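You operate a simulated robot arm through the tools that you are given. There is no shell and no other tool. Be economical: measure what you need, move in short steps, check, and stop when the job is done.

You run a simulated two-armed robot. Do the job below in one go: nothing can be reset, and whatever is moved stays where it is left.

Task
Swap the shim in the cradle slot so the gap gauge reads 0.
Fine: free the red lever first and lock it last; the old shim goes into the empty stand slot. Where these are worked on the way, their far stop is far enough and under half their travel is too little: red lever.

Only the result counts: the job must be done as asked and must still hold three seconds after the hand-in. Knocking over, shifting, dropping, spilling or breaking anything else fails it.

Robot
Two 7-joint arms with two-finger parallel grippers on one trunk, on a base that drives. Base frame: it is fixed to the floor where the robot stands at the start and does not move with it; the origin is under the middle of the robot, x ahead of it, y to its left, z up. Readings come in mm, degrees, newtons and seconds.
The left shoulder is at the start at [50, 187, 1135], the right one opposite. With the tool pointing down near the work surface each hand reaches from about 100 to 660 mm from the robot's upright axis, wherever it stands, measured 20 degrees to its own side. Places, roughly: black lobed knob [900, -300, 900]; blue lobed knob [700, -300, 900]; green star knob [700, -500, 1100]; orange lever [700, 200, 900]; red lever [500, -200, 900]; yellow lobed knob [700, -600, 900]. Payload 3.43 kg a hand.
The tool frame of a hand sits at the grasp point between the pads (the TCP): z along the fingers, y along the line on which they close. The tips reach 30 mm beyond it. Largest opening 94 mm; finger width 28, thickness 10; the body of the gripper, 50 by 96 mm, starts 55 mm behind the TCP.
Orientation is that of the tool frame in the base frame, as a unit quaternion [x, y, z, w]. With the fingers straight down and closing along the base's y, the tool's x points along the base's -x, its y along +y and its z along -z.

Tools
- The arms move only by the tool jog_arm. It takes "left_moves", "right_moves" or both (then of equal length, played together; a hand with none holds still); each is a list of rows, each a list of 7 numbers: the turn, a rotation vector about the tool's x, y, z in degrees, then the shift along the tool's x, y, z in mm, then the closure in counts, from 0 (fully open) to 255 (shut). In form: [[ax, ay, az, dx, dy, dz, jaw], ...]. A call has 1 to 12 rows; each row is the pose to reach, as a shift and turn from the pose commanded when the call began, along the tool's axes at that moment. Each row takes 0.2 s and may step no farther than 50 mm and 8.6 degrees from the row before; otherwise, or with a gripper value out of range, the whole call is refused. A pose out of reach is approached as far as the arm can. The call stops where the force on the tool passes 40 N (or 10 N more than at its start, if that is more) or the arm is blocked; 0.2 s more then pass. The fingers move at their own pace (about 153 mm/s each) and stop on an object; they squeeze with about 30 N. The grip force told is the motor's: it shows also when the fingers shut on nothing. Time passes only in rows, and 0.2 s behind the last, so rows that repeat a pose let the fingers close. The reply holds the time, the measured pose of the TCP, the force on the tool along the base axes, the opening and the grip force, in the units named above and with some noise, with the torque about the TCP (base axes, N m) and any sound that the robot's microphone picked up, and new pictures: "pictures" is both (left out), scene, wrist or none (wrist: the cameras of the hands that moved).
- Cameras (640 x 400 px; columns grow to the right, rows downward): "scene" is now at [136.4, -47.8, 1340.6]; the picture's right is [-0.53, -0.85, 0.00], its down [-0.11, 0.07, -0.99] and it looks along [0.84, -0.52, -0.13] (base axes); focal length 214 px, centre (320, 200). "left" rides on the left gripper at [76, -14, -103] in its tool frame; the picture's right is [0.18, 0.98, 0.00], its down [-0.75, 0.14, -0.64] and it looks along [-0.63, 0.12, 0.77] (tool axes); focal length 243 px, centre (320, 200). "right" rides on the right gripper at [76, 14, -103] in its tool frame; the picture's right is [-0.18, 0.98, 0.00], its down [-0.75, -0.14, -0.64] and it looks along [-0.63, -0.12, 0.77] (tool axes); focal length 243 px, centre (320, 200). There is no depth. A picture from a camera that has moved, and an enlarged one, comes with that camera's place and axes in the base frame and with its lens.
- move_column(by): slides the trunk up (or, below 0, down) by that many mm; the arms and the scene camera ride with it, the base frame stays. It gives what a move gives, with no picture.
- steer(legs): drives the robot by 1 to 6 legs, each [ahead, left, turn to the left] in mm, mm and degrees, along the robot's own axes; the way and the turn of a leg run together, so that a leg with both is an arc; at most 1500 mm and 180 degrees a leg. The arms and the cameras ride along, it lands a little off, and it stops where it bumps. It gives what a move gives, and a new picture of the scene camera.
- head_to(pan, tilt): turns the head with the scene camera to pan (to the left, within 80 degrees either way) and tilt (down, from -29 to 69), counted from straight ahead of the robot. It gives what a move gives, and a new picture of the scene camera.
- close_up(camera, box): a new picture of the part [left, top, right, bottom] of that camera's present view, enlarged. No time passes.
- hand_in(): hands the job in; it is judged then, once.

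Work in short steps. Places have to be worked out from the pictures, the camera data and where the tool is seen: move nearer, look again, correct. Check each grasp and each placing, and mend what went wrong. You have 120 turns and 260 pictures in all, those below and enlarged ones among them. Open the grippers and draw the arms clear of the work before you hand the job in, unless the task says otherwise; then end with one line.

The tools are called after "Emit:" as name(argument=value, ...) on one line, values as JSON. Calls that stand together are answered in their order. jog_arm: Moves the arms, as the interface text tells. Its arguments: {"type":"object","properties":{"left_moves":{"type":"array","items":{"type":"array","items":{"type":"number"}}},"right_moves":{"type":"array","items":{"type":"array","items":{"type":"number"}}},"pictures":{"type":"string","enum":["both","scene","wrist","none"]}},"required":[]} The other tools are called the same way: move_column (by) slides the trunk up or down; steer (legs) drives the base; head_to (pan, tilt) turns the head that bears the scene camera; close_up (camera, box) takes an enlarged picture of a part of a camera's view; hand_in () hands the job in.

At the start:

```text
t: 0.0
left_ee_pos: [277.8, -32.4, 1292.3]
left_orientation: [-0.002, 1.0, -0.001, 0.0]
left_contact_force: [-0.1, 0.0, 0.3]
left_wrist_torque: [0.01, -0.01, -0.01]
left_grip_width: 94.0
left_gripper_force: 0.0
right_ee_pos: [229.1, -331.7, 1180.4]
right_orientation: [0.0, 1.0, 0.0, 0.001]
right_contact_force: [0.1, 0.6, 0.7]
right_wrist_torque: [-0.03, -0.01, 0.0]
right_grip_width: 94.1
right_gripper_force: 0.1
trunk travel left (down, up): [-350.0, 82.0]
robot x, y, heading: [-0.4, -0.3, -0.0]
head pan, tilt: [-31.8, 7.3]
```

scene: 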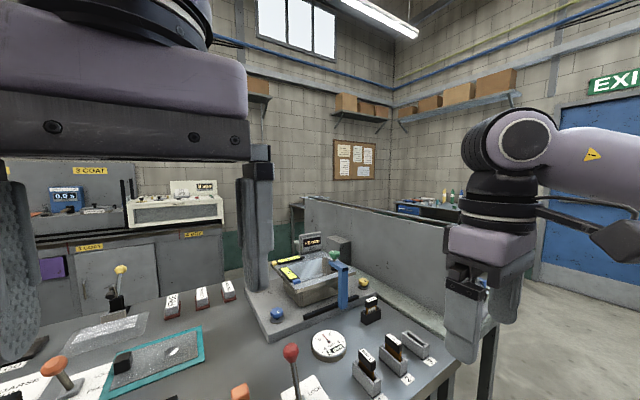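
right: 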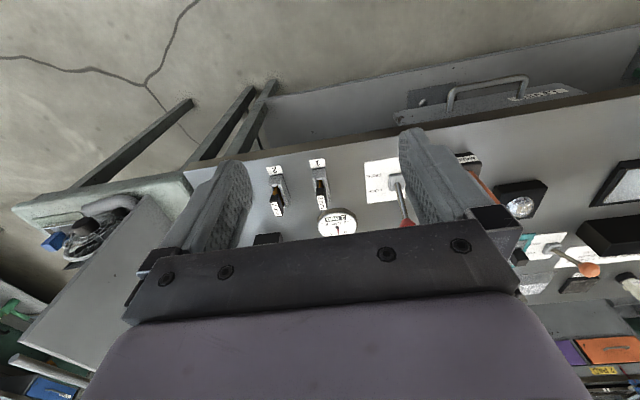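
left: 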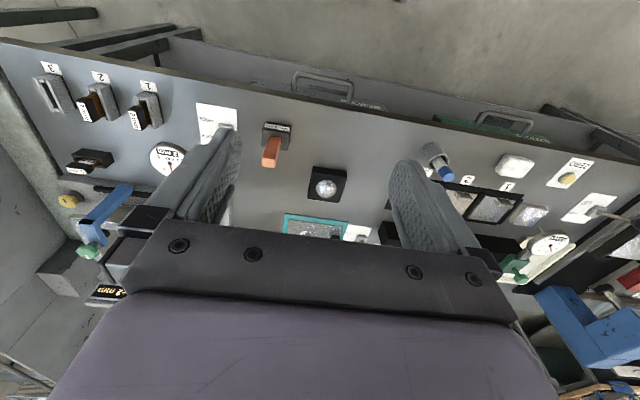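

I start by looking closely at the gauge, the stands and the red lever.

Emit:
close_up(camera="scene", box=[260, 280, 460, 400])

Emit:
head_to(pan=-30, tilt=45)

Emit:
close_up(camera="left", box=[0, 40, 240, 190])

```text
3.20 times, centred on (360, 340) of scene
camera zoom: at [136.4, -47.8, 1340.6], right [-0.53, -0.85, 0.0], down [-0.11, 0.07, -0.99], along [0.84, -0.52, -0.13], focal length 686 px, centre (192, -248)
```

zoom: 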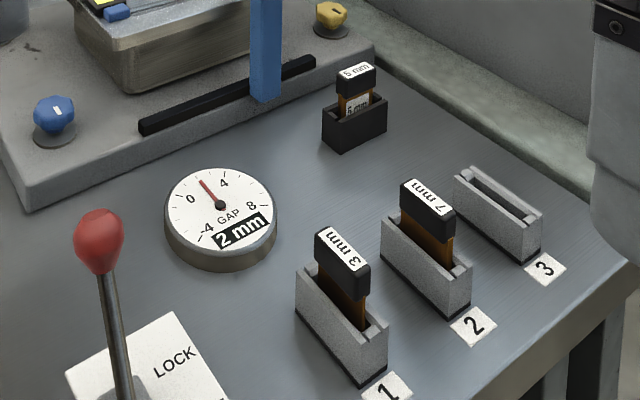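

```text
t: 1.0
left_ee_pos: [276.9, -31.7, 1291.5]
left_orientation: [-0.001, 1.0, -0.001, 0.0]
left_contact_force: [0.8, 0.7, -0.7]
left_wrist_torque: [0.0, -0.01, 0.0]
left_grip_width: 93.9
left_gripper_force: 0.2
right_ee_pos: [230.1, -330.9, 1180.4]
right_orientation: [0.0, 1.0, 0.001, 0.0]
right_contact_force: [0.3, 0.6, -0.4]
right_wrist_torque: [-0.02, -0.02, 0.01]
right_grip_width: 93.9
right_gripper_force: 0.1
trunk travel left (down, up): [-350.0, 82.0]
robot x, y, heading: [0.0, -2.2, -0.2]
head pan, tilt: [-30.0, 45.0]
camera scene: at [128.2, -39.8, 1281.4], right [-0.5, -0.87, 0.0], down [-0.61, 0.35, -0.71], along [0.61, -0.35, -0.71], focal length 214 px, centre (320, 200)
```

scene: 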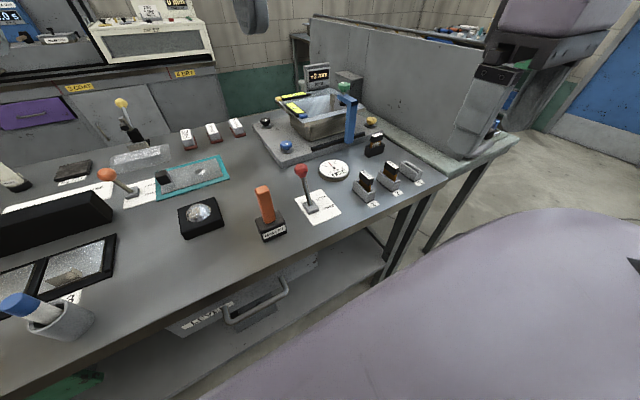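

```text
2.67 times, centred on (120, 115) of left
camera zoom: at [202.3, -44.9, 1395.7], right [-0.19, 0.98, 0.0], down [0.75, 0.14, 0.64], along [0.63, 0.12, -0.77], focal length 647 px, centre (853, 427)
```

zoom: 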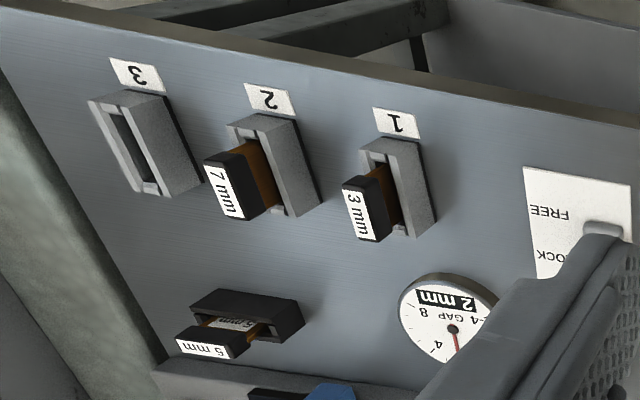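

Emit:
close_up(camera="scene", box=[270, 130, 430, 230])

Emit:
close_up(camera="right", box=[240, 130, 480, 280])

```text
4.00 times, centred on (350, 180) of scene
camera zoom: at [128.2, -39.8, 1281.4], right [-0.5, -0.87, 0.0], down [-0.61, 0.35, -0.71], along [0.61, -0.35, -0.71], focal length 858 px, centre (200, 280)
```

zoom: 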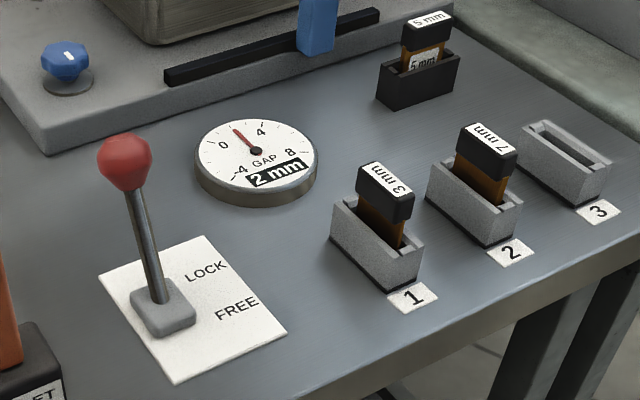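

```text
2.67 times, centred on (360, 205) of right
camera zoom: at [155.0, -315.9, 1280.7], right [0.18, 0.98, 0.0], down [0.75, -0.14, 0.64], along [0.63, -0.12, -0.77], focal length 647 px, centre (213, 187)
```

zoom: 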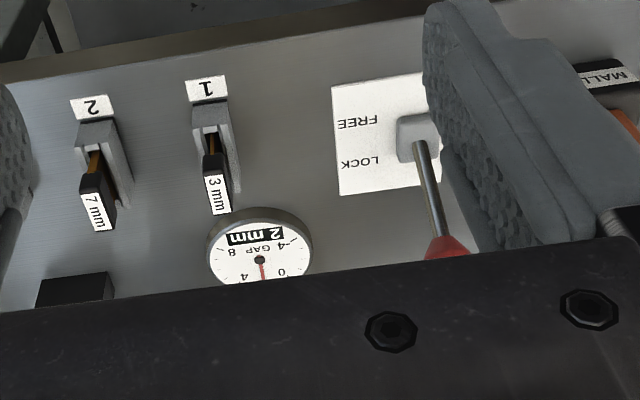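

Triangulation puts the lever pivot near (482,-215,859), its ball near (540,-220,940), the cradle near (600,-537), and stands 1 to 3 near y -358, -463 and -558. I drive right so the right arm reaches all of these.

Emit:
steer(legs=[[0, -250, 0], [40, 0, 0]])

Emit:
head_to(pan=-10, tilt=45)

```text
t: 4.3
left_ee_pos: [318.3, -282.0, 1291.7]
left_orientation: [0.001, 1.0, 0.0, -0.001]
left_contact_force: [0.0, -0.3, 0.7]
left_wrist_torque: [0.02, 0.01, 0.0]
left_grip_width: 94.1
left_gripper_force: 0.1
right_ee_pos: [270.2, -581.3, 1179.0]
right_orientation: [0.002, 1.0, 0.0, 0.0]
right_contact_force: [-0.2, 0.1, -0.2]
right_wrist_torque: [0.01, -0.01, 0.02]
right_grip_width: 93.9
right_gripper_force: 0.0
trunk travel left (down, up): [-350.0, 82.0]
robot x, y, heading: [40.0, -250.2, -0.1]
head pan, tilt: [-30.0, 45.0]
camera scene: at [168.6, -290.1, 1281.1], right [-0.5, -0.86, 0.0], down [-0.61, 0.36, -0.71], along [0.61, -0.36, -0.71], focal length 214 px, centre (320, 200)
```

scene: 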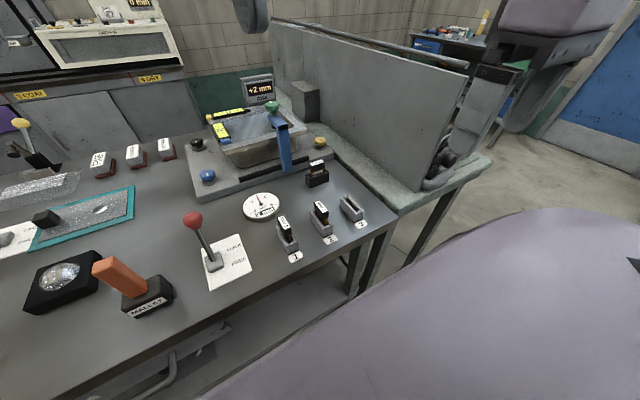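

```text
t: 5.2
left_ee_pos: [317.3, -282.2, 1292.5]
left_orientation: [0.001, 1.0, -0.001, -0.001]
left_contact_force: [0.3, -0.8, 0.9]
left_wrist_torque: [0.01, 0.0, 0.0]
left_grip_width: 93.9
left_gripper_force: 0.1
right_ee_pos: [270.5, -580.5, 1180.4]
right_orientation: [0.002, 1.0, 0.0, 0.001]
right_contact_force: [-1.0, 0.6, -0.5]
right_wrist_torque: [0.01, 0.0, 0.0]
right_grip_width: 93.8
right_gripper_force: 0.0
trunk travel left (down, up): [-350.0, 82.0]
robot x, y, heading: [38.4, -250.3, -0.2]
head pan, tilt: [-10.0, 45.0]
camera scene: at [177.3, -263.7, 1281.3], right [-0.18, -0.98, 0.0], down [-0.7, 0.13, -0.71], along [0.7, -0.13, -0.71], focal length 214 px, centre (320, 200)
```

scene: 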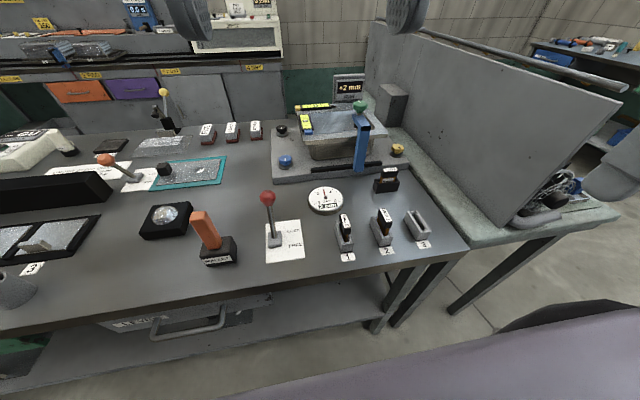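

Emit:
close_up(camera="scene", box=[240, 60, 440, 185])

Emit:
close_up(camera="scene", box=[250, 160, 440, 270])

```text
3.20 times, centred on (340, 122) of scene
camera zoom: at [177.3, -263.7, 1281.3], right [-0.18, -0.98, 0.0], down [-0.7, 0.13, -0.71], along [0.7, -0.13, -0.71], focal length 686 px, centre (256, 448)
```

zoom: 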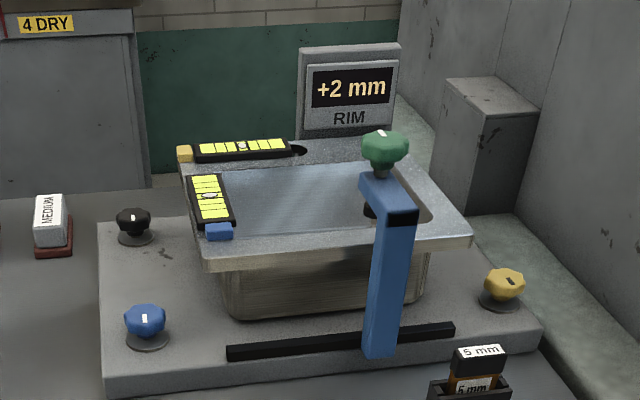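

```text
3.37 times, centred on (345, 215) of scene
camera zoom: at [177.3, -263.7, 1281.3], right [-0.18, -0.98, 0.0], down [-0.7, 0.13, -0.71], along [0.7, -0.13, -0.71], focal length 722 px, centre (236, 150)
```

zoom: 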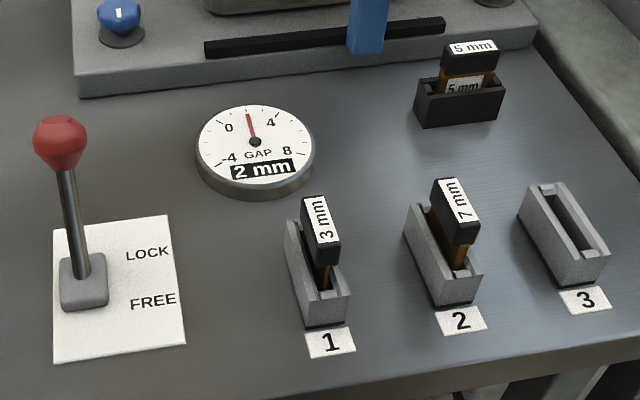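

I move the left hand out of the way to the left, and start bringing the right hand forward, jaws closing, over the bench.

Emit:
jog_arm(left_moves=[[0, 0, 0, 0, 45, 0, 0], [0, 0, 0, 0, 90, 0, 0], [0, 0, 0, 0, 135, 0, 0], [0, 0, 0, 0, 180, 0, 0], [0, 0, 0, 0, 180, 0, 0], [0, 0, 0, 0, 180, 0, 0], [0, 0, 0, 0, 180, 0, 0], [0, 0, 0, 0, 180, 0, 0]], right_moves=[[0, 0, 0, -40, 0, 0, 255], [0, 0, 0, -80, 0, 0, 255], [0, 0, 0, -120, 0, 0, 255], [0, 0, 0, -160, 20, 0, 255], [0, 0, 0, -200, 40, 0, 255], [0, 0, 0, -230, 75, 10, 255], [0, 0, 0, -260, 110, 20, 255], [0, 0, 0, -290, 145, 30, 255]], pictures="scene")

```text
t: 7.0
left_ee_pos: [313.9, -99.4, 1292.0]
left_orientation: [0.001, 1.0, -0.002, 0.001]
left_contact_force: [0.0, 1.0, 0.1]
left_wrist_torque: [0.01, -0.03, -0.01]
left_grip_width: 93.8
left_gripper_force: 0.0
right_ee_pos: [528.6, -474.5, 1159.4]
right_orientation: [0.004, 1.0, 0.0, 0.001]
right_contact_force: [-0.4, -0.1, 0.7]
right_wrist_torque: [-0.03, -0.03, 0.01]
right_grip_width: 0.0
right_gripper_force: 29.4
right hand out of reach, approached as far as the arm can: row 8
trunk travel left (down, up): [-350.0, 82.0]
robot x, y, heading: [42.4, -252.2, -0.1]
head pan, tilt: [-10.0, 45.0]
camera scene: at [175.5, -262.9, 1281.6], right [-0.18, -0.98, 0.0], down [-0.69, 0.12, -0.71], along [0.7, -0.13, -0.71], focal length 214 px, centre (320, 200)
```

scene: 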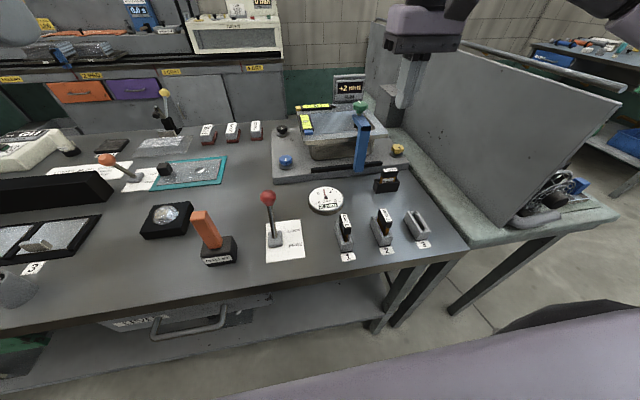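

The high pose is out of reach, so I come left and lower, then go out to the far side of the lever.

Emit:
jog_arm(right_moves=[[0, 0, 0, 10, 40, 20, 255], [0, 0, 0, 10, 80, 45, 255], [0, 0, 0, 10, 120, 70, 255], [0, 0, 0, 10, 160, 95, 255], [0, 0, 0, 0, 200, 110, 255], [0, 0, 0, -20, 240, 120, 255], [0, 0, 0, -50, 262, 130, 255], [0, 0, 0, -70, 262, 130, 255]])

```text
t: 8.8
left_ee_pos: [315.2, -99.4, 1291.6]
left_orientation: [0.0, 1.0, -0.001, 0.0]
left_contact_force: [-0.3, -0.2, 0.2]
left_wrist_torque: [-0.01, 0.0, -0.03]
left_grip_width: 94.2
left_gripper_force: 0.0
right_ee_pos: [473.3, -398.8, 1041.5]
right_orientation: [0.001, 1.0, 0.001, 0.0]
right_contact_force: [-0.7, 0.1, -0.5]
right_wrist_torque: [0.01, -0.01, 0.01]
right_grip_width: 0.3
right_gripper_force: 29.7
right hand out of reach, approached as far as the arm can: row 1, 2, 3, 4, 5, 6, 7, 8
trunk travel left (down, up): [-350.0, 82.0]
robot x, y, heading: [40.9, -251.4, -0.2]
head pan, tilt: [-10.0, 45.0]
camera scene: at [177.3, -263.6, 1281.3], right [-0.18, -0.98, 0.0], down [-0.7, 0.12, -0.71], along [0.7, -0.12, -0.71], focal length 214 px, centre (320, 200)
camera right: at [396.3, -384.2, 1143.4], right [0.19, 0.98, 0.0], down [0.75, -0.14, 0.64], along [0.63, -0.12, -0.77], focal length 243 px, centre (320, 200)
```

scene: 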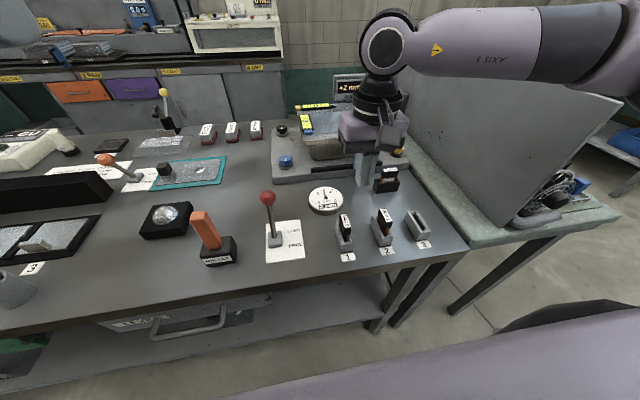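
right: 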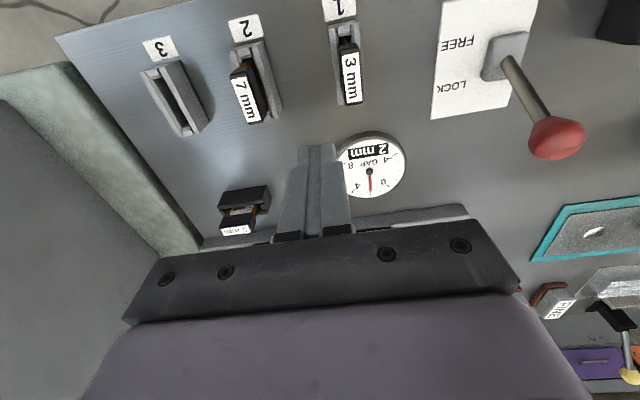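

Emit:
jog_arm(right_moves=[[0, 0, 0, 0, 30, 10, 255], [0, 0, 0, 0, 60, 20, 255]], pictures="none")

```text
t: 9.3
left_ee_pos: [315.4, -100.2, 1291.5]
left_orientation: [0.001, 1.0, -0.001, -0.001]
left_contact_force: [-0.6, 0.0, -0.5]
left_wrist_torque: [0.0, -0.06, 0.0]
left_grip_width: 93.9
left_gripper_force: 0.0
right_ee_pos: [455.2, -390.2, 1026.4]
right_orientation: [0.002, 1.0, 0.001, 0.001]
right_contact_force: [-0.9, -0.2, -0.5]
right_wrist_torque: [0.01, 0.01, -0.05]
right_grip_width: 0.0
right_gripper_force: 30.0
right hand out of reach, approached as far as the arm can: row 1, 2
trunk travel left (down, up): [-350.0, 82.0]
robot x, y, heading: [37.3, -250.8, -0.3]
head pan, tilt: [-10.0, 45.0]
```

Emit:
jog_arm(right_moves=[[0, 0, 0, 40, 0, 0, 255], [0, 0, 0, 80, 0, 0, 255], [0, 0, 0, 120, 0, 0, 255], [0, 0, 0, 120, 40, 0, 255], [0, 0, 0, 120, 80, 0, 255]], pictures="scene")

```text
t: 10.6
left_ee_pos: [313.5, -100.7, 1291.6]
left_orientation: [0.001, 1.0, -0.001, 0.0]
left_contact_force: [-0.3, -0.4, 0.1]
left_wrist_torque: [0.02, 0.0, 0.01]
left_grip_width: 94.2
left_gripper_force: 0.0
right_ee_pos: [336.1, -360.9, 1017.3]
right_orientation: [0.002, 1.0, 0.0, 0.001]
right_contact_force: [-0.3, -0.5, 0.3]
right_wrist_torque: [-0.02, -0.01, 0.01]
right_grip_width: 0.0
right_gripper_force: 30.2
right hand out of reach, approached as far as the arm can: row 4, 5
trunk travel left (down, up): [-350.0, 82.0]
robot x, y, heading: [39.1, -250.0, -0.3]
head pan, tilt: [-10.0, 45.0]
camera scene: at [176.7, -263.5, 1281.4], right [-0.18, -0.98, 0.0], down [-0.7, 0.12, -0.71], along [0.7, -0.13, -0.71], focal length 214 px, centre (320, 200)
```

scene: 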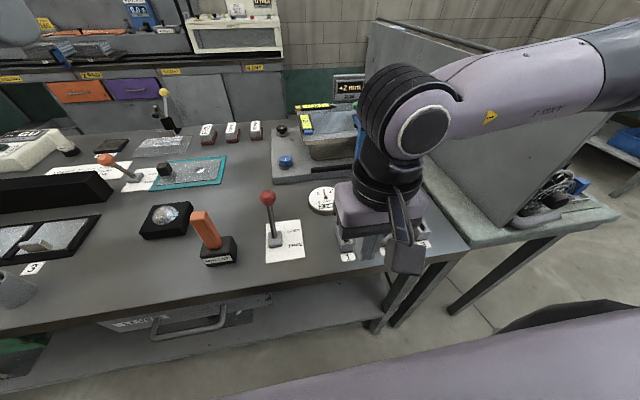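

The right hand is limited leftward at about 20° right of the robot's axis. I lift it and drive back left so the lever sits in its sector.

Emit:
jog_arm(right_moves=[[0, 0, 0, 10, -40, -20, 255], [0, 0, 0, 20, -80, -40, 255], [0, 0, 0, 30, -100, -80, 255]], pictures="none")

Emit:
steer(legs=[[0, 260, 0]])

```text
t: 11.3
left_ee_pos: [315.3, -100.6, 1291.1]
left_orientation: [0.001, 1.0, -0.001, 0.0]
left_contact_force: [0.6, -0.1, 0.0]
left_wrist_torque: [0.02, -0.01, 0.0]
left_grip_width: 93.9
left_gripper_force: 0.1
right_ee_pos: [308.2, -464.1, 1099.2]
right_orientation: [0.001, 1.0, 0.0, 0.001]
right_contact_force: [-0.6, -0.6, 0.7]
right_wrist_torque: [0.02, 0.02, 0.02]
right_grip_width: 0.0
right_gripper_force: 30.0
trunk travel left (down, up): [-350.0, 82.0]
robot x, y, heading: [35.7, -253.0, -0.2]
head pan, tilt: [-10.0, 45.0]
```

```text
t: 14.2
left_ee_pos: [316.9, 157.3, 1292.7]
left_orientation: [0.002, 1.0, -0.001, 0.0]
left_contact_force: [-0.1, 0.4, -0.5]
left_wrist_torque: [0.0, 0.01, -0.01]
left_grip_width: 94.0
left_gripper_force: 0.0
right_ee_pos: [310.0, -204.9, 1099.3]
right_orientation: [0.004, 1.0, 0.0, 0.001]
right_contact_force: [0.3, 0.1, -0.1]
right_wrist_torque: [0.01, 0.0, 0.0]
right_grip_width: 0.0
right_gripper_force: 29.8
trunk travel left (down, up): [-350.0, 82.0]
robot x, y, heading: [38.8, 7.4, -0.5]
head pan, tilt: [-10.0, 45.0]
camera scene: at [178.4, -4.7, 1281.3], right [-0.18, -0.98, 0.0], down [-0.7, 0.13, -0.71], along [0.7, -0.13, -0.71], focal length 214 px, centre (320, 200)
```

scene: 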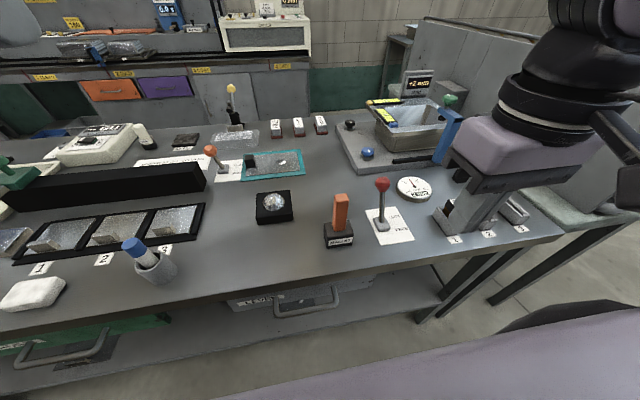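

Emit:
jog_arm(right_moves=[[0, 0, 0, -48, 0, 5, 255], [0, 0, 0, -96, 0, 10, 255], [0, 0, 0, -144, 0, 20, 255], [0, 0, 0, -192, 0, 30, 255], [0, 0, 0, -240, -2, 40, 255], [0, 0, 0, -285, -4, 50, 255], [0, 0, 0, -285, -4, 50, 255]])

```text
t: 15.8
left_ee_pos: [316.8, 157.9, 1292.0]
left_orientation: [0.003, 1.0, -0.001, 0.0]
left_contact_force: [0.6, -0.5, -0.6]
left_wrist_torque: [0.02, -0.01, 0.0]
left_grip_width: 94.0
left_gripper_force: 0.0
right_ee_pos: [569.5, -230.3, 1046.0]
right_orientation: [0.003, 1.0, 0.001, 0.001]
right_contact_force: [0.5, -0.6, 0.4]
right_wrist_torque: [0.03, -0.01, -0.03]
right_grip_width: 0.0
right_gripper_force: 30.1
right hand out of reach, approached as far as the arm can: row 6, 7
trunk travel left (down, up): [-350.0, 82.0]
robot x, y, heading: [45.1, 8.6, -0.3]
head pan, tilt: [-10.0, 45.0]
camera scene: at [178.6, -4.8, 1281.3], right [-0.18, -0.98, 0.0], down [-0.7, 0.13, -0.71], along [0.7, -0.13, -0.71], focal length 214 px, centre (320, 200)
camera right: at [492.6, -215.6, 1146.9], right [0.19, 0.98, 0.0], down [0.75, -0.15, 0.64], along [0.63, -0.12, -0.77], focal length 243 px, centre (320, 200)
```

scene: 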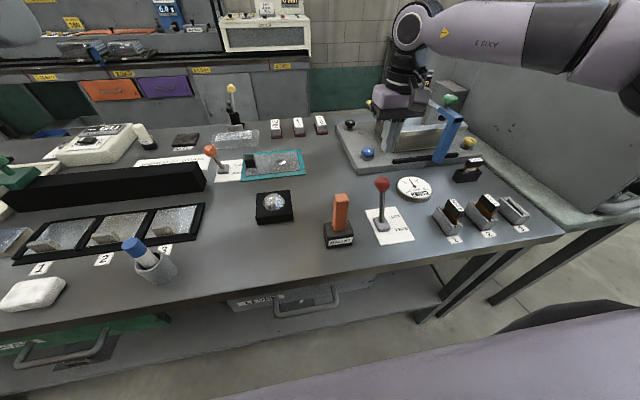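
right: 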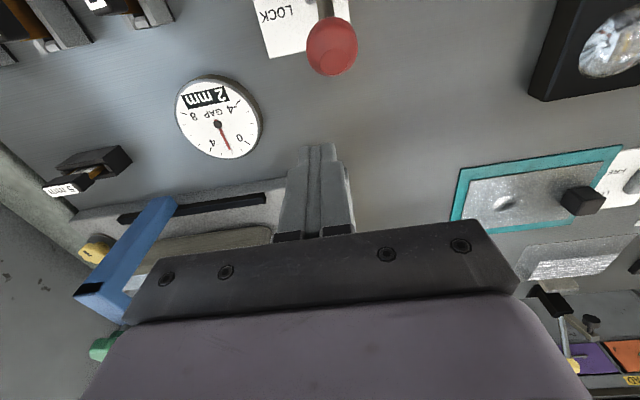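

The arm is again at its limit; I drive a bit ahead and left for margin.

Emit:
steer(legs=[[45, 70, 0]])

Emit:
jog_arm(right_moves=[[0, 0, 0, 5, -20, 20, 255], [0, 0, 0, 5, -50, 40, 255], [0, 0, 0, 5, -50, 40, 255]])

```text
t: 17.1
left_ee_pos: [361.6, 227.7, 1292.1]
left_orientation: [0.003, 1.0, -0.001, 0.0]
left_contact_force: [0.3, 0.8, -0.2]
left_wrist_torque: [-0.02, 0.0, 0.03]
left_grip_width: 94.0
left_gripper_force: 0.1
right_ee_pos: [613.6, -160.1, 1046.4]
right_orientation: [0.003, 1.0, 0.0, 0.001]
right_contact_force: [0.1, 0.7, 0.8]
right_wrist_torque: [-0.01, 0.01, 0.0]
right_grip_width: 0.0
right_gripper_force: 30.1
trunk travel left (down, up): [-350.0, 82.0]
robot x, y, heading: [86.1, 77.7, -0.3]
head pan, tilt: [-10.0, 45.0]
camera scene: at [224.2, 65.0, 1281.3], right [-0.18, -0.98, 0.0], down [-0.7, 0.13, -0.71], along [0.7, -0.13, -0.71], focal length 214 px, centre (320, 200)
```

scene: 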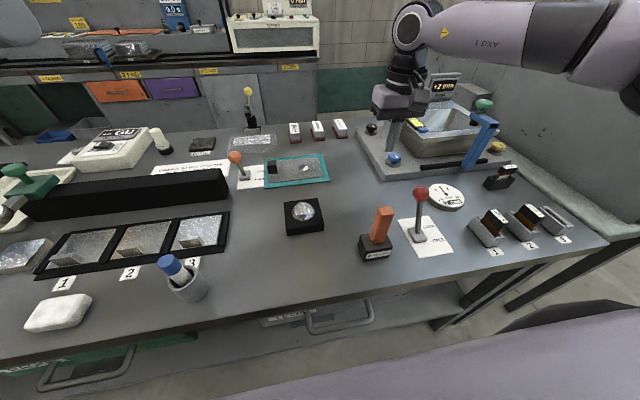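

```text
t: 17.9
left_ee_pos: [362.3, 228.3, 1292.6]
left_orientation: [0.003, 1.0, -0.001, 0.0]
left_contact_force: [0.7, 0.2, 0.0]
left_wrist_torque: [0.01, -0.01, -0.01]
left_grip_width: 94.1
left_gripper_force: 0.0
right_ee_pos: [607.0, -210.1, 1006.5]
right_orientation: [0.004, 1.0, 0.001, 0.001]
right_contact_force: [-0.2, -0.7, 0.7]
right_wrist_torque: [-0.01, -0.03, -0.03]
right_grip_width: 0.3
right_gripper_force: 29.6
trunk travel left (down, up): [-350.0, 82.0]
robot x, y, heading: [83.2, 81.2, -0.6]
head pan, tilt: [-10.0, 45.0]
camera scene: at [223.9, 64.7, 1281.3], right [-0.18, -0.98, 0.0], down [-0.7, 0.13, -0.71], along [0.7, -0.13, -0.71], focal length 214 px, centre (320, 200)
camera right: at [531.5, -194.7, 1107.8], right [0.19, 0.98, 0.0], down [0.75, -0.15, 0.64], along [0.63, -0.12, -0.77], focal length 243 px, centre (320, 200)
```

scene: 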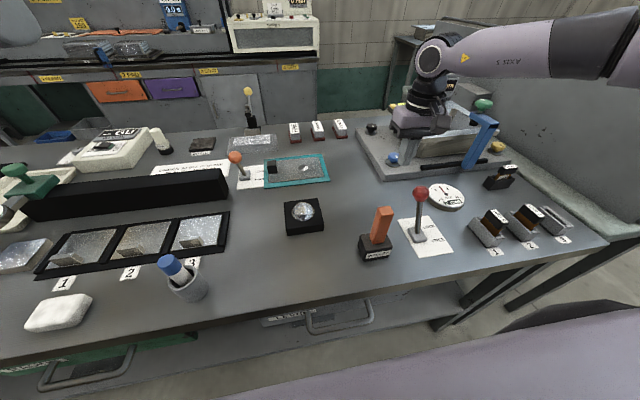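
right: 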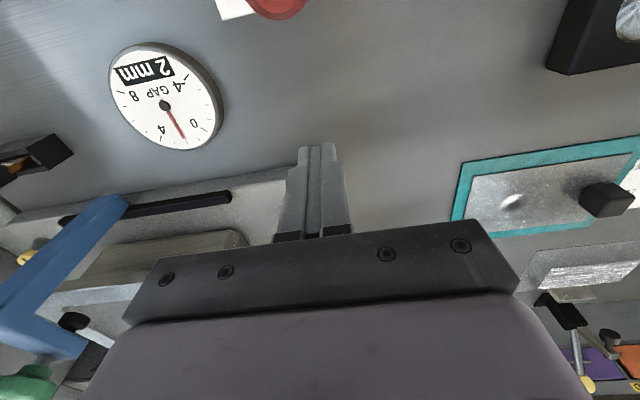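

Ball is confirmed near (530,-215,942), and the hand is beyond it. I lower to its height and push toward the robot (FREE).

Emit:
jog_arm(right_moves=[[0, 0, 0, 0, -4, 35, 255], [0, 0, 0, 0, -4, 68, 255], [0, 0, 0, 20, -4, 68, 255], [0, 0, 0, 40, -4, 68, 255], [0, 0, 0, 58, -4, 68, 255], [0, 0, 0, 76, -4, 68, 255], [0, 0, 0, 94, -4, 68, 255], [0, 0, 0, 112, -4, 68, 255]])

```text
t: 19.7
left_ee_pos: [361.8, 227.2, 1291.8]
left_orientation: [0.003, 1.0, -0.001, -0.001]
left_contact_force: [0.6, -0.2, 0.2]
left_wrist_torque: [-0.01, 0.0, 0.01]
left_grip_width: 94.1
left_gripper_force: 0.0
right_ee_pos: [496.8, -214.0, 936.0]
right_orientation: [0.003, 1.0, 0.0, 0.0]
right_contact_force: [1.0, 0.0, -0.1]
right_wrist_torque: [0.03, 0.04, -0.02]
right_grip_width: 0.1
right_gripper_force: 29.8
trunk travel left (down, up): [-350.0, 82.0]
robot x, y, heading: [86.0, 77.0, -0.3]
head pan, tilt: [-10.0, 45.0]
camera scene: at [223.8, 64.6, 1281.3], right [-0.18, -0.98, 0.0], down [-0.7, 0.13, -0.71], along [0.7, -0.13, -0.71], focal length 214 px, centre (320, 200)
camera right: at [420.6, -199.6, 1038.3], right [0.19, 0.98, 0.0], down [0.75, -0.15, 0.64], along [0.63, -0.12, -0.77], focal length 243 px, centre (320, 200)
```

scene: 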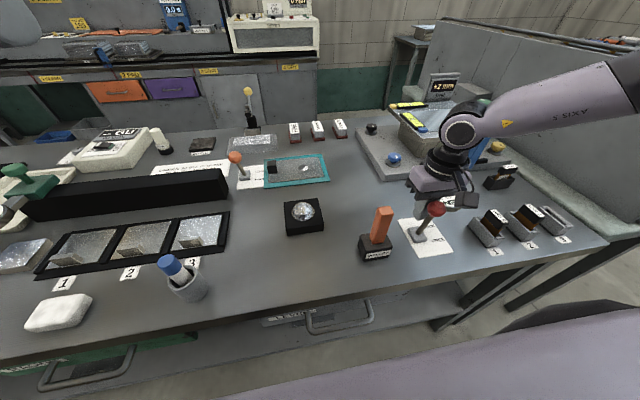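
right: 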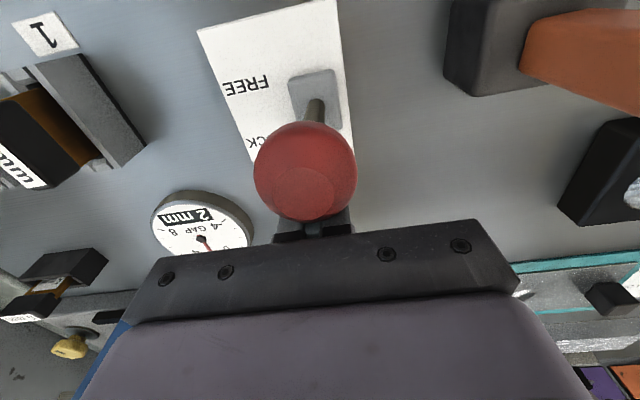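

The lever is moving with hardly any force; I keep pushing to its stop.

Emit:
jog_arm(right_moves=[[0, 0, 0, 15, 0, 0, 255], [0, 0, 0, 30, 0, 0, 255], [0, 0, 0, 42, 0, 0, 255], [0, 0, 0, 54, 0, 0, 255], [0, 0, 0, 64, 0, 0, 255], [0, 0, 0, 74, 0, 0, 255]])

```text
t: 20.4
left_ee_pos: [362.3, 227.0, 1292.5]
left_orientation: [0.002, 1.0, 0.0, 0.001]
left_contact_force: [0.6, 0.2, 0.2]
left_wrist_torque: [0.02, -0.06, 0.0]
left_grip_width: 94.1
left_gripper_force: 0.1
right_ee_pos: [475.4, -214.5, 944.2]
right_orientation: [0.002, 1.0, 0.003, 0.023]
right_contact_force: [7.8, -1.4, 2.4]
right_wrist_torque: [-0.02, -0.31, 0.0]
right_grip_width: 0.0
right_gripper_force: 30.4
trunk travel left (down, up): [-350.0, 82.0]
robot x, y, heading: [86.5, 77.2, -0.4]
head pan, tilt: [-10.0, 45.0]
stopped in row 3 (right hand): the force on the tool passed its limit at 47 N (the readings are from after the stop); the commanded pose is now the measured one
camera scene: at [223.7, 64.6, 1281.4], right [-0.18, -0.98, 0.0], down [-0.7, 0.13, -0.71], along [0.7, -0.13, -0.71], focal length 214 px, centre (320, 200)
camera right: at [395.1, -199.4, 1041.5], right [0.19, 0.98, 0.01], down [0.72, -0.15, 0.68], along [0.67, -0.12, -0.74], focal length 243 px, centre (320, 200)
```

scene: 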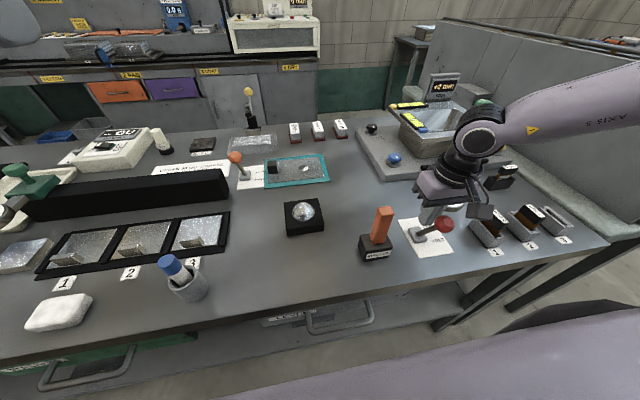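
right: 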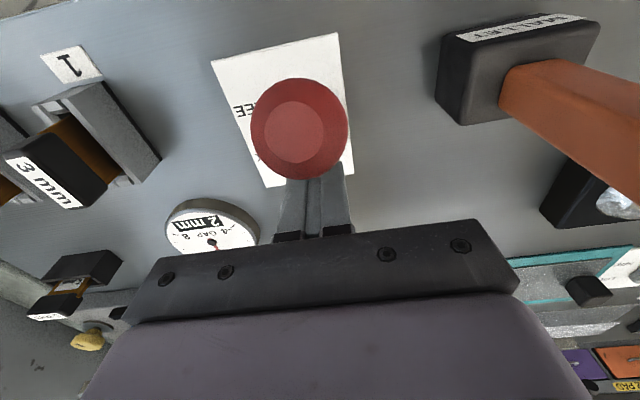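

The lever hit its stop (47 N), and the ball is now near x≈434. I back off, square the hand and lift.

Emit:
jog_arm(right_moves=[[0, 1.3, 0, -12, 0, -5, 255], [0, 2.6, 0, -20, 0, -30, 255], [0, 2.6, 0, -20, 0, -75, 255], [0, 2.6, 0, -20, 0, -120, 255], [0, 2.6, 0, 20, 0, -140, 255], [0, 2.6, 0, 65, 0, -140, 0], [0, 2.6, 0, 110, 0, -140, 0], [0, 2.6, 0, 110, 0, -140, 0]], pictures="none")

Emit:
close_up(camera="scene", box=[370, 150, 610, 300])

```text
t: 22.2
left_ee_pos: [363.3, 228.7, 1292.6]
left_orientation: [0.002, 1.0, -0.001, 0.0]
left_contact_force: [0.6, -0.5, 1.1]
left_wrist_torque: [0.01, -0.01, 0.03]
left_grip_width: 94.1
left_gripper_force: 0.0
right_ee_pos: [356.4, -213.4, 1078.9]
right_orientation: [0.002, 1.0, 0.001, -0.004]
right_contact_force: [-0.2, -0.1, 0.3]
right_wrist_torque: [0.0, 0.02, 0.02]
right_grip_width: 94.1
right_gripper_force: 0.1
trunk travel left (down, up): [-350.0, 82.0]
robot x, y, heading: [86.8, 79.4, -0.4]
head pan, tilt: [-10.0, 45.0]
```

```text
2.67 times, centred on (490, 225) of scene
camera zoom: at [224.8, 64.8, 1281.2], right [-0.18, -0.98, 0.0], down [-0.7, 0.13, -0.71], along [0.7, -0.13, -0.71], focal length 572 px, centre (-133, 133)
```

zoom: 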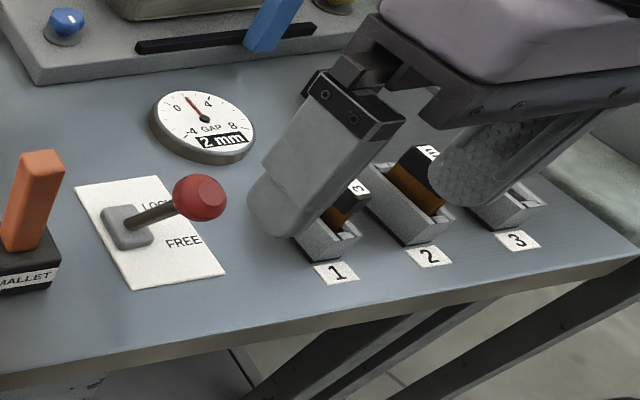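

The lever is on FREE. Now I drive right for the shim work.

Emit:
steer(legs=[[0, -390, 0.4]])

Emit:
head_to(pan=-25, tilt=45)

```text
t: 26.2
left_ee_pos: [360.2, -155.1, 1291.4]
left_orientation: [-0.007, 1.0, -0.001, 0.001]
left_contact_force: [0.8, 0.5, 0.3]
left_wrist_torque: [-0.01, -0.02, -0.02]
left_grip_width: 94.0
left_gripper_force: 0.0
right_ee_pos: [363.5, -596.5, 1079.7]
right_orientation: [-0.006, 1.0, 0.003, -0.003]
right_contact_force: [0.2, 0.0, -0.2]
right_wrist_torque: [0.02, 0.02, 0.02]
right_grip_width: 94.0
right_gripper_force: 0.1
trunk travel left (down, up): [-350.0, 82.0]
robot x, y, heading: [90.2, -307.9, 0.8]
head pan, tilt: [-10.0, 45.0]
camera scene: at [226.0, -320.1, 1281.3], right [-0.16, -0.99, 0.0], down [-0.7, 0.11, -0.71], along [0.7, -0.11, -0.71], focal length 214 px, centre (320, 200)
```

scene: 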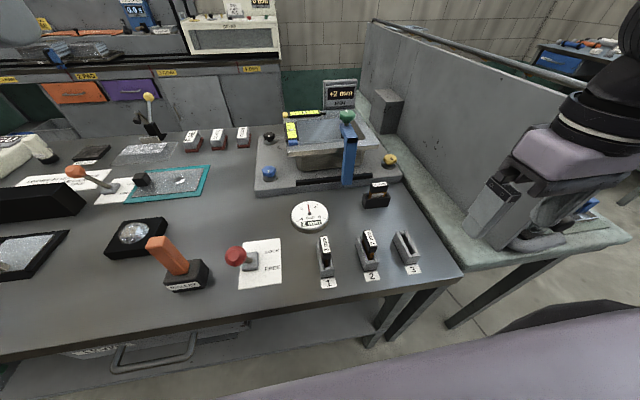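

```text
t: 26.9
left_ee_pos: [361.4, -153.3, 1291.9]
left_orientation: [-0.007, 1.0, -0.002, 0.0]
left_contact_force: [0.1, -0.1, 0.0]
left_wrist_torque: [0.03, -0.05, 0.01]
left_grip_width: 93.8
left_gripper_force: 0.0
right_ee_pos: [363.4, -597.4, 1078.6]
right_orientation: [-0.007, 1.0, 0.003, -0.003]
right_contact_force: [0.4, 0.0, 0.1]
right_wrist_torque: [-0.02, -0.03, 0.0]
right_grip_width: 94.1
right_gripper_force: 0.1
trunk travel left (down, up): [-350.0, 82.0]
robot x, y, heading: [91.7, -310.3, 0.8]
head pan, tilt: [-25.0, 45.0]
camera scene: at [219.9, -340.2, 1281.3], right [-0.41, -0.91, 0.0], down [-0.64, 0.29, -0.71], along [0.64, -0.29, -0.71], focal length 214 px, centre (320, 200)
```

scene: 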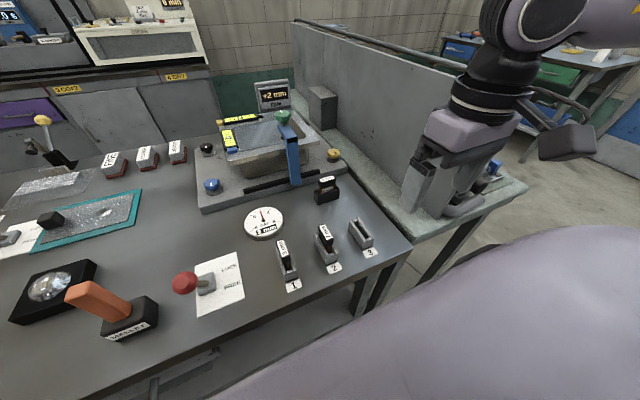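

Now I turn the right hand −90° (jaws along x for the cradle shim) while moving forward, staying high.

Emit:
jog_arm(right_moves=[[0, 0, -8.2, -14, 3, 0, 0], [0, 0, -16.4, -28, 6, 0, 0], [0, 0, -24.6, -42, 9, 0, 0], [0, 0, -32.8, -56, 12, 0, 0], [0, 0, -41, -70, 15, 0, 0], [0, 0, -49.2, -84, 18, 0, 0], [0, 0, -57.4, -98, 21, 0, 0], [0, 0, -65.6, -112, 24, 0, 0], [0, 0, -73.8, -126, 27, 0, 0], [0, 0, -82, -140, 30, 0, 0], [0, 0, -90, -154, 33, 0, 0], [0, 0, -90, -154, 33, 0, 0]])

```text
t: 29.5
left_ee_pos: [361.7, -154.3, 1292.2]
left_orientation: [-0.007, 1.0, -0.001, -0.001]
left_contact_force: [0.3, 0.3, 0.4]
left_wrist_torque: [0.0, 0.0, 0.01]
left_grip_width: 94.1
left_gripper_force: 0.1
right_ee_pos: [347.3, -430.9, 1064.6]
right_orientation: [0.711, -0.703, -0.004, 0.001]
right_contact_force: [-0.2, 0.1, -0.1]
right_wrist_torque: [0.0, 0.01, 0.0]
right_grip_width: 93.8
right_gripper_force: 0.1
right hand out of reach, approached as far as the arm can: row 7, 8, 9, 10, 11, 12
trunk travel left (down, up): [-350.0, 82.0]
robot x, y, heading: [90.9, -307.7, 0.7]
head pan, tilt: [-25.0, 45.0]
camera scene: at [219.9, -340.6, 1281.3], right [-0.41, -0.91, 0.0], down [-0.64, 0.29, -0.71], along [0.64, -0.29, -0.71], focal length 214 px, centre (320, 200)
camera right: at [334.3, -507.4, 1166.3], right [-0.98, 0.17, 0.01], down [0.14, 0.75, 0.64], along [0.11, 0.64, -0.76], focal length 243 px, centre (320, 200)
```

scene: 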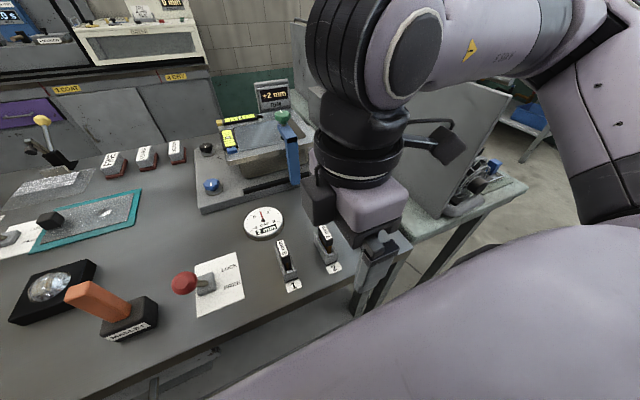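
right: 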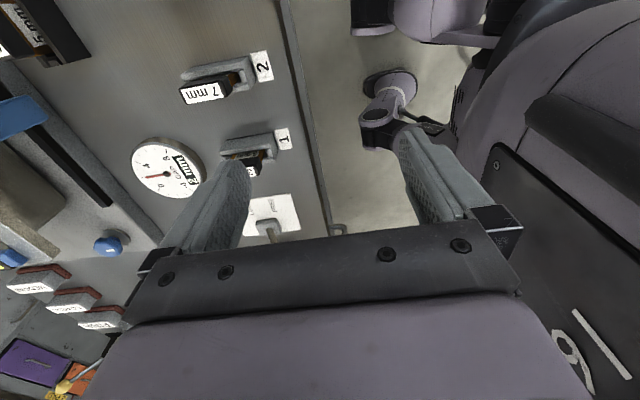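

Yaw −90° can't reach forward; I turn back and will try the other way (+90°).

Emit:
jog_arm(right_moves=[[0, 0, 8.2, 14, -6, 0, 0], [0, 0, 16.4, 28, -12, 0, 0], [0, 0, 24.6, 42, -18, 0, 0], [0, 0, 32.8, 56, -24, 0, 0], [0, 0, 41, 70, -30, 0, 0], [0, 0, 49.2, 84, -36, 0, 0], [0, 0, 57.4, 98, -42, 0, 0], [0, 0, 65.6, 112, -48, 0, 0], [0, 0, 73.8, 126, -54, 0, 0], [0, 0, 82, 140, -60, 0, 0], [0, 0, 90, 150, -60, 0, 0]], pictures="none")

Emit:
jog_arm(right_moves=[[0, 0, 8.2, -10, 0, 0, 0], [0, 0, 16.4, -20, 0, 0, 0], [0, 0, 24.6, -30, 0, 0, 0], [0, 0, 32.8, -40, 0, 0, 0], [0, 0, 41, -50, 0, 0, 0], [0, 0, 49.2, -60, 0, 0, 0], [0, 0, 57.4, -70, 0, 0, 0], [0, 0, 65.6, -80, 0, 0, 0], [0, 0, 73.8, -90, 0, 0, 0], [0, 0, 82, -100, 0, 0, 0], [0, 0, 90, -110, 0, 0, 0], [0, 0, 90, -110, 0, 0, 0]])

```text
t: 31.9
left_ee_pos: [361.7, -154.7, 1293.1]
left_orientation: [-0.007, 1.0, 0.0, 0.0]
left_contact_force: [0.1, 0.0, 1.1]
left_wrist_torque: [-0.05, -0.02, -0.04]
left_grip_width: 94.2
left_gripper_force: 0.0
right_ee_pos: [402.7, -587.4, 1062.3]
right_orientation: [-0.005, 1.0, 0.002, -0.004]
right_contact_force: [0.7, 0.0, -0.3]
right_wrist_torque: [-0.02, 0.0, 0.01]
right_grip_width: 94.1
right_gripper_force: 0.1
trunk travel left (down, up): [-350.0, 82.0]
robot x, y, heading: [90.6, -306.5, 1.1]
head pan, tilt: [-25.0, 45.0]
```

```text
t: 34.5
left_ee_pos: [360.0, -154.3, 1292.9]
left_orientation: [-0.007, 1.0, -0.001, 0.0]
left_contact_force: [0.1, -0.2, 0.1]
left_wrist_torque: [-0.03, -0.02, 0.0]
left_grip_width: 94.0
left_gripper_force: 0.1
right_ee_pos: [513.4, -585.0, 1060.5]
right_orientation: [0.704, 0.71, -0.001, -0.004]
right_contact_force: [0.6, -0.6, 0.0]
right_wrist_torque: [0.02, -0.02, 0.0]
right_grip_width: 94.0
right_gripper_force: 0.1
trunk travel left (down, up): [-350.0, 82.0]
robot x, y, heading: [87.4, -308.9, 0.8]
head pan, tilt: [-25.0, 45.0]
camera scene: at [219.8, -340.3, 1281.3], right [-0.41, -0.91, 0.0], down [-0.64, 0.29, -0.71], along [0.64, -0.29, -0.71], focal length 214 px, centre (320, 200)
camera right: at [528.3, -507.8, 1161.8], right [0.98, -0.17, -0.01], down [-0.13, -0.76, 0.64], along [-0.12, -0.63, -0.77], focal length 243 px, centre (320, 200)
```

scene: 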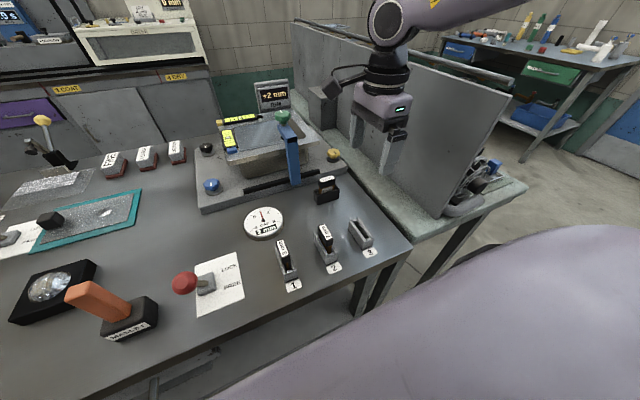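
right: 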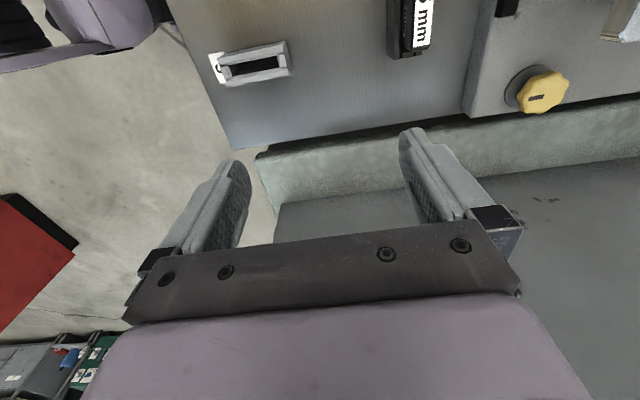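

Emit:
close_up(camera="scene", box=[260, 165, 400, 295])

Emit:
close_up(camera="right", box=[200, 0, 480, 160])

```text
3.08 times, centred on (330, 230) of scene
camera zoom: at [219.8, -340.3, 1281.3], right [-0.41, -0.91, 0.0], down [-0.64, 0.29, -0.71], along [0.64, -0.29, -0.71], focal length 660 px, centre (289, 108)
```

zoom: 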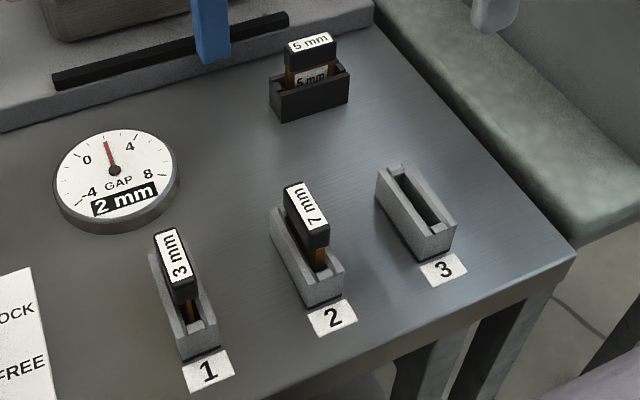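

```text
2.29 times, centred on (340, 80) of right
camera zoom: at [528.3, -507.8, 1161.8], right [0.98, -0.17, -0.01], down [-0.13, -0.76, 0.64], along [-0.12, -0.63, -0.77], focal length 555 px, centre (274, 474)
```

zoom: 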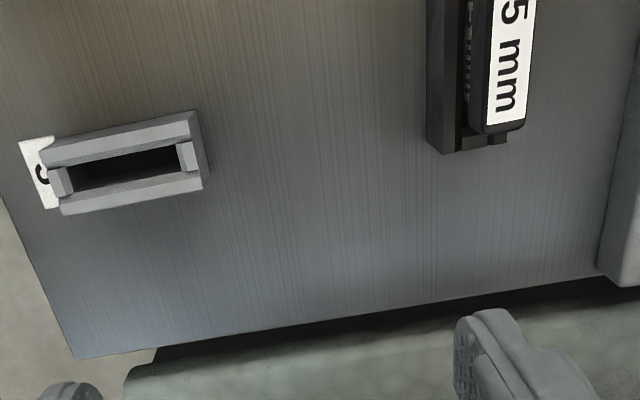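

Cap centre of the 5 mm shim is about (608,-538,920). I move to above it and look again.

Emit:
jog_arm(right_moves=[[0, 0, 0, 10, 22, 13, 0], [0, 0, 0, 20, 44, 25, 0], [0, 0, 0, 30, 66, 38, 0], [0, 0, 0, 40, 87, 50, 0], [0, 0, 0, 40, 87, 50, 0]])

```text
t: 35.7
left_ee_pos: [361.5, -154.2, 1291.5]
left_orientation: [-0.007, 1.0, -0.001, 0.0]
left_contact_force: [0.1, -0.3, 0.6]
left_wrist_torque: [0.0, -0.03, -0.01]
left_grip_width: 94.1
left_gripper_force: 0.0
right_ee_pos: [599.6, -542.7, 1009.7]
right_orientation: [0.703, 0.711, -0.001, -0.004]
right_contact_force: [0.1, -0.2, -0.2]
right_wrist_torque: [-0.02, -0.04, -0.03]
right_grip_width: 94.0
right_gripper_force: 0.1
trunk travel left (down, up): [-350.0, 82.0]
robot x, y, heading: [85.2, -311.3, 0.6]
head pan, tilt: [-25.0, 45.0]
camera scene: at [219.6, -340.3, 1281.3], right [-0.41, -0.91, 0.0], down [-0.64, 0.29, -0.71], along [0.64, -0.29, -0.71], focal length 214 px, centre (320, 200)
camera right: at [613.2, -467.4, 1111.5], right [0.98, -0.17, -0.01], down [-0.13, -0.76, 0.64], along [-0.12, -0.63, -0.77], focal length 243 px, centre (320, 200)
```

scene: 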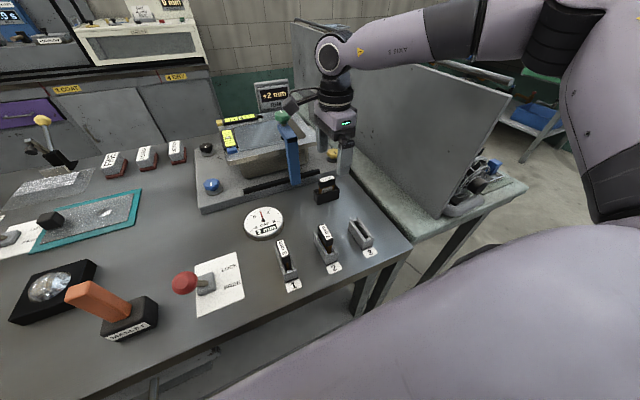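
right: 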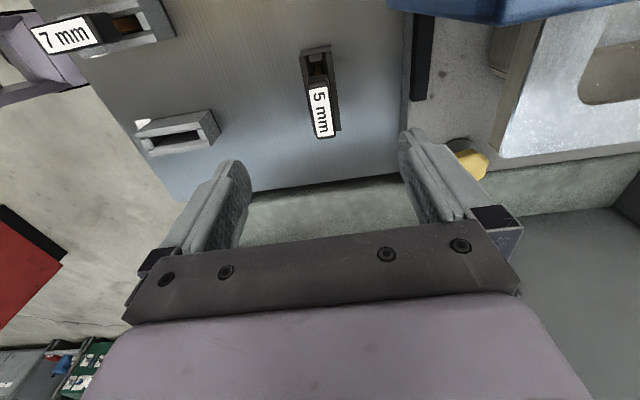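

Emit:
close_up(camera="right", box=[240, 20, 400, 160])

Emit:
close_up(camera="scene", box=[240, 60, 400, 210])

```text
2.86 times, centred on (320, 90) of right
camera zoom: at [613.2, -467.4, 1111.5], right [0.98, -0.17, -0.01], down [-0.13, -0.76, 0.64], along [-0.12, -0.63, -0.77], focal length 693 px, centre (320, 514)
```

zoom: 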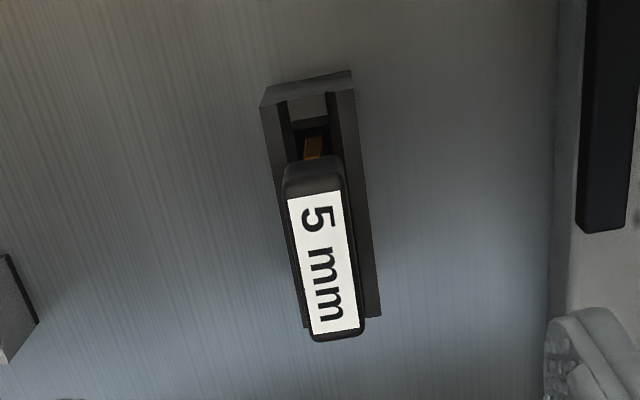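

```text
2.67 times, centred on (320, 135) of scene
camera zoom: at [219.6, -340.3, 1281.3], right [-0.41, -0.91, 0.0], down [-0.64, 0.29, -0.71], along [0.64, -0.29, -0.71], focal length 572 px, centre (320, 373)
```

zoom: 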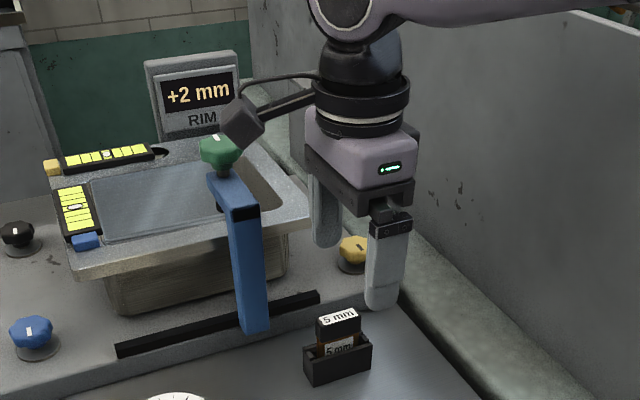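

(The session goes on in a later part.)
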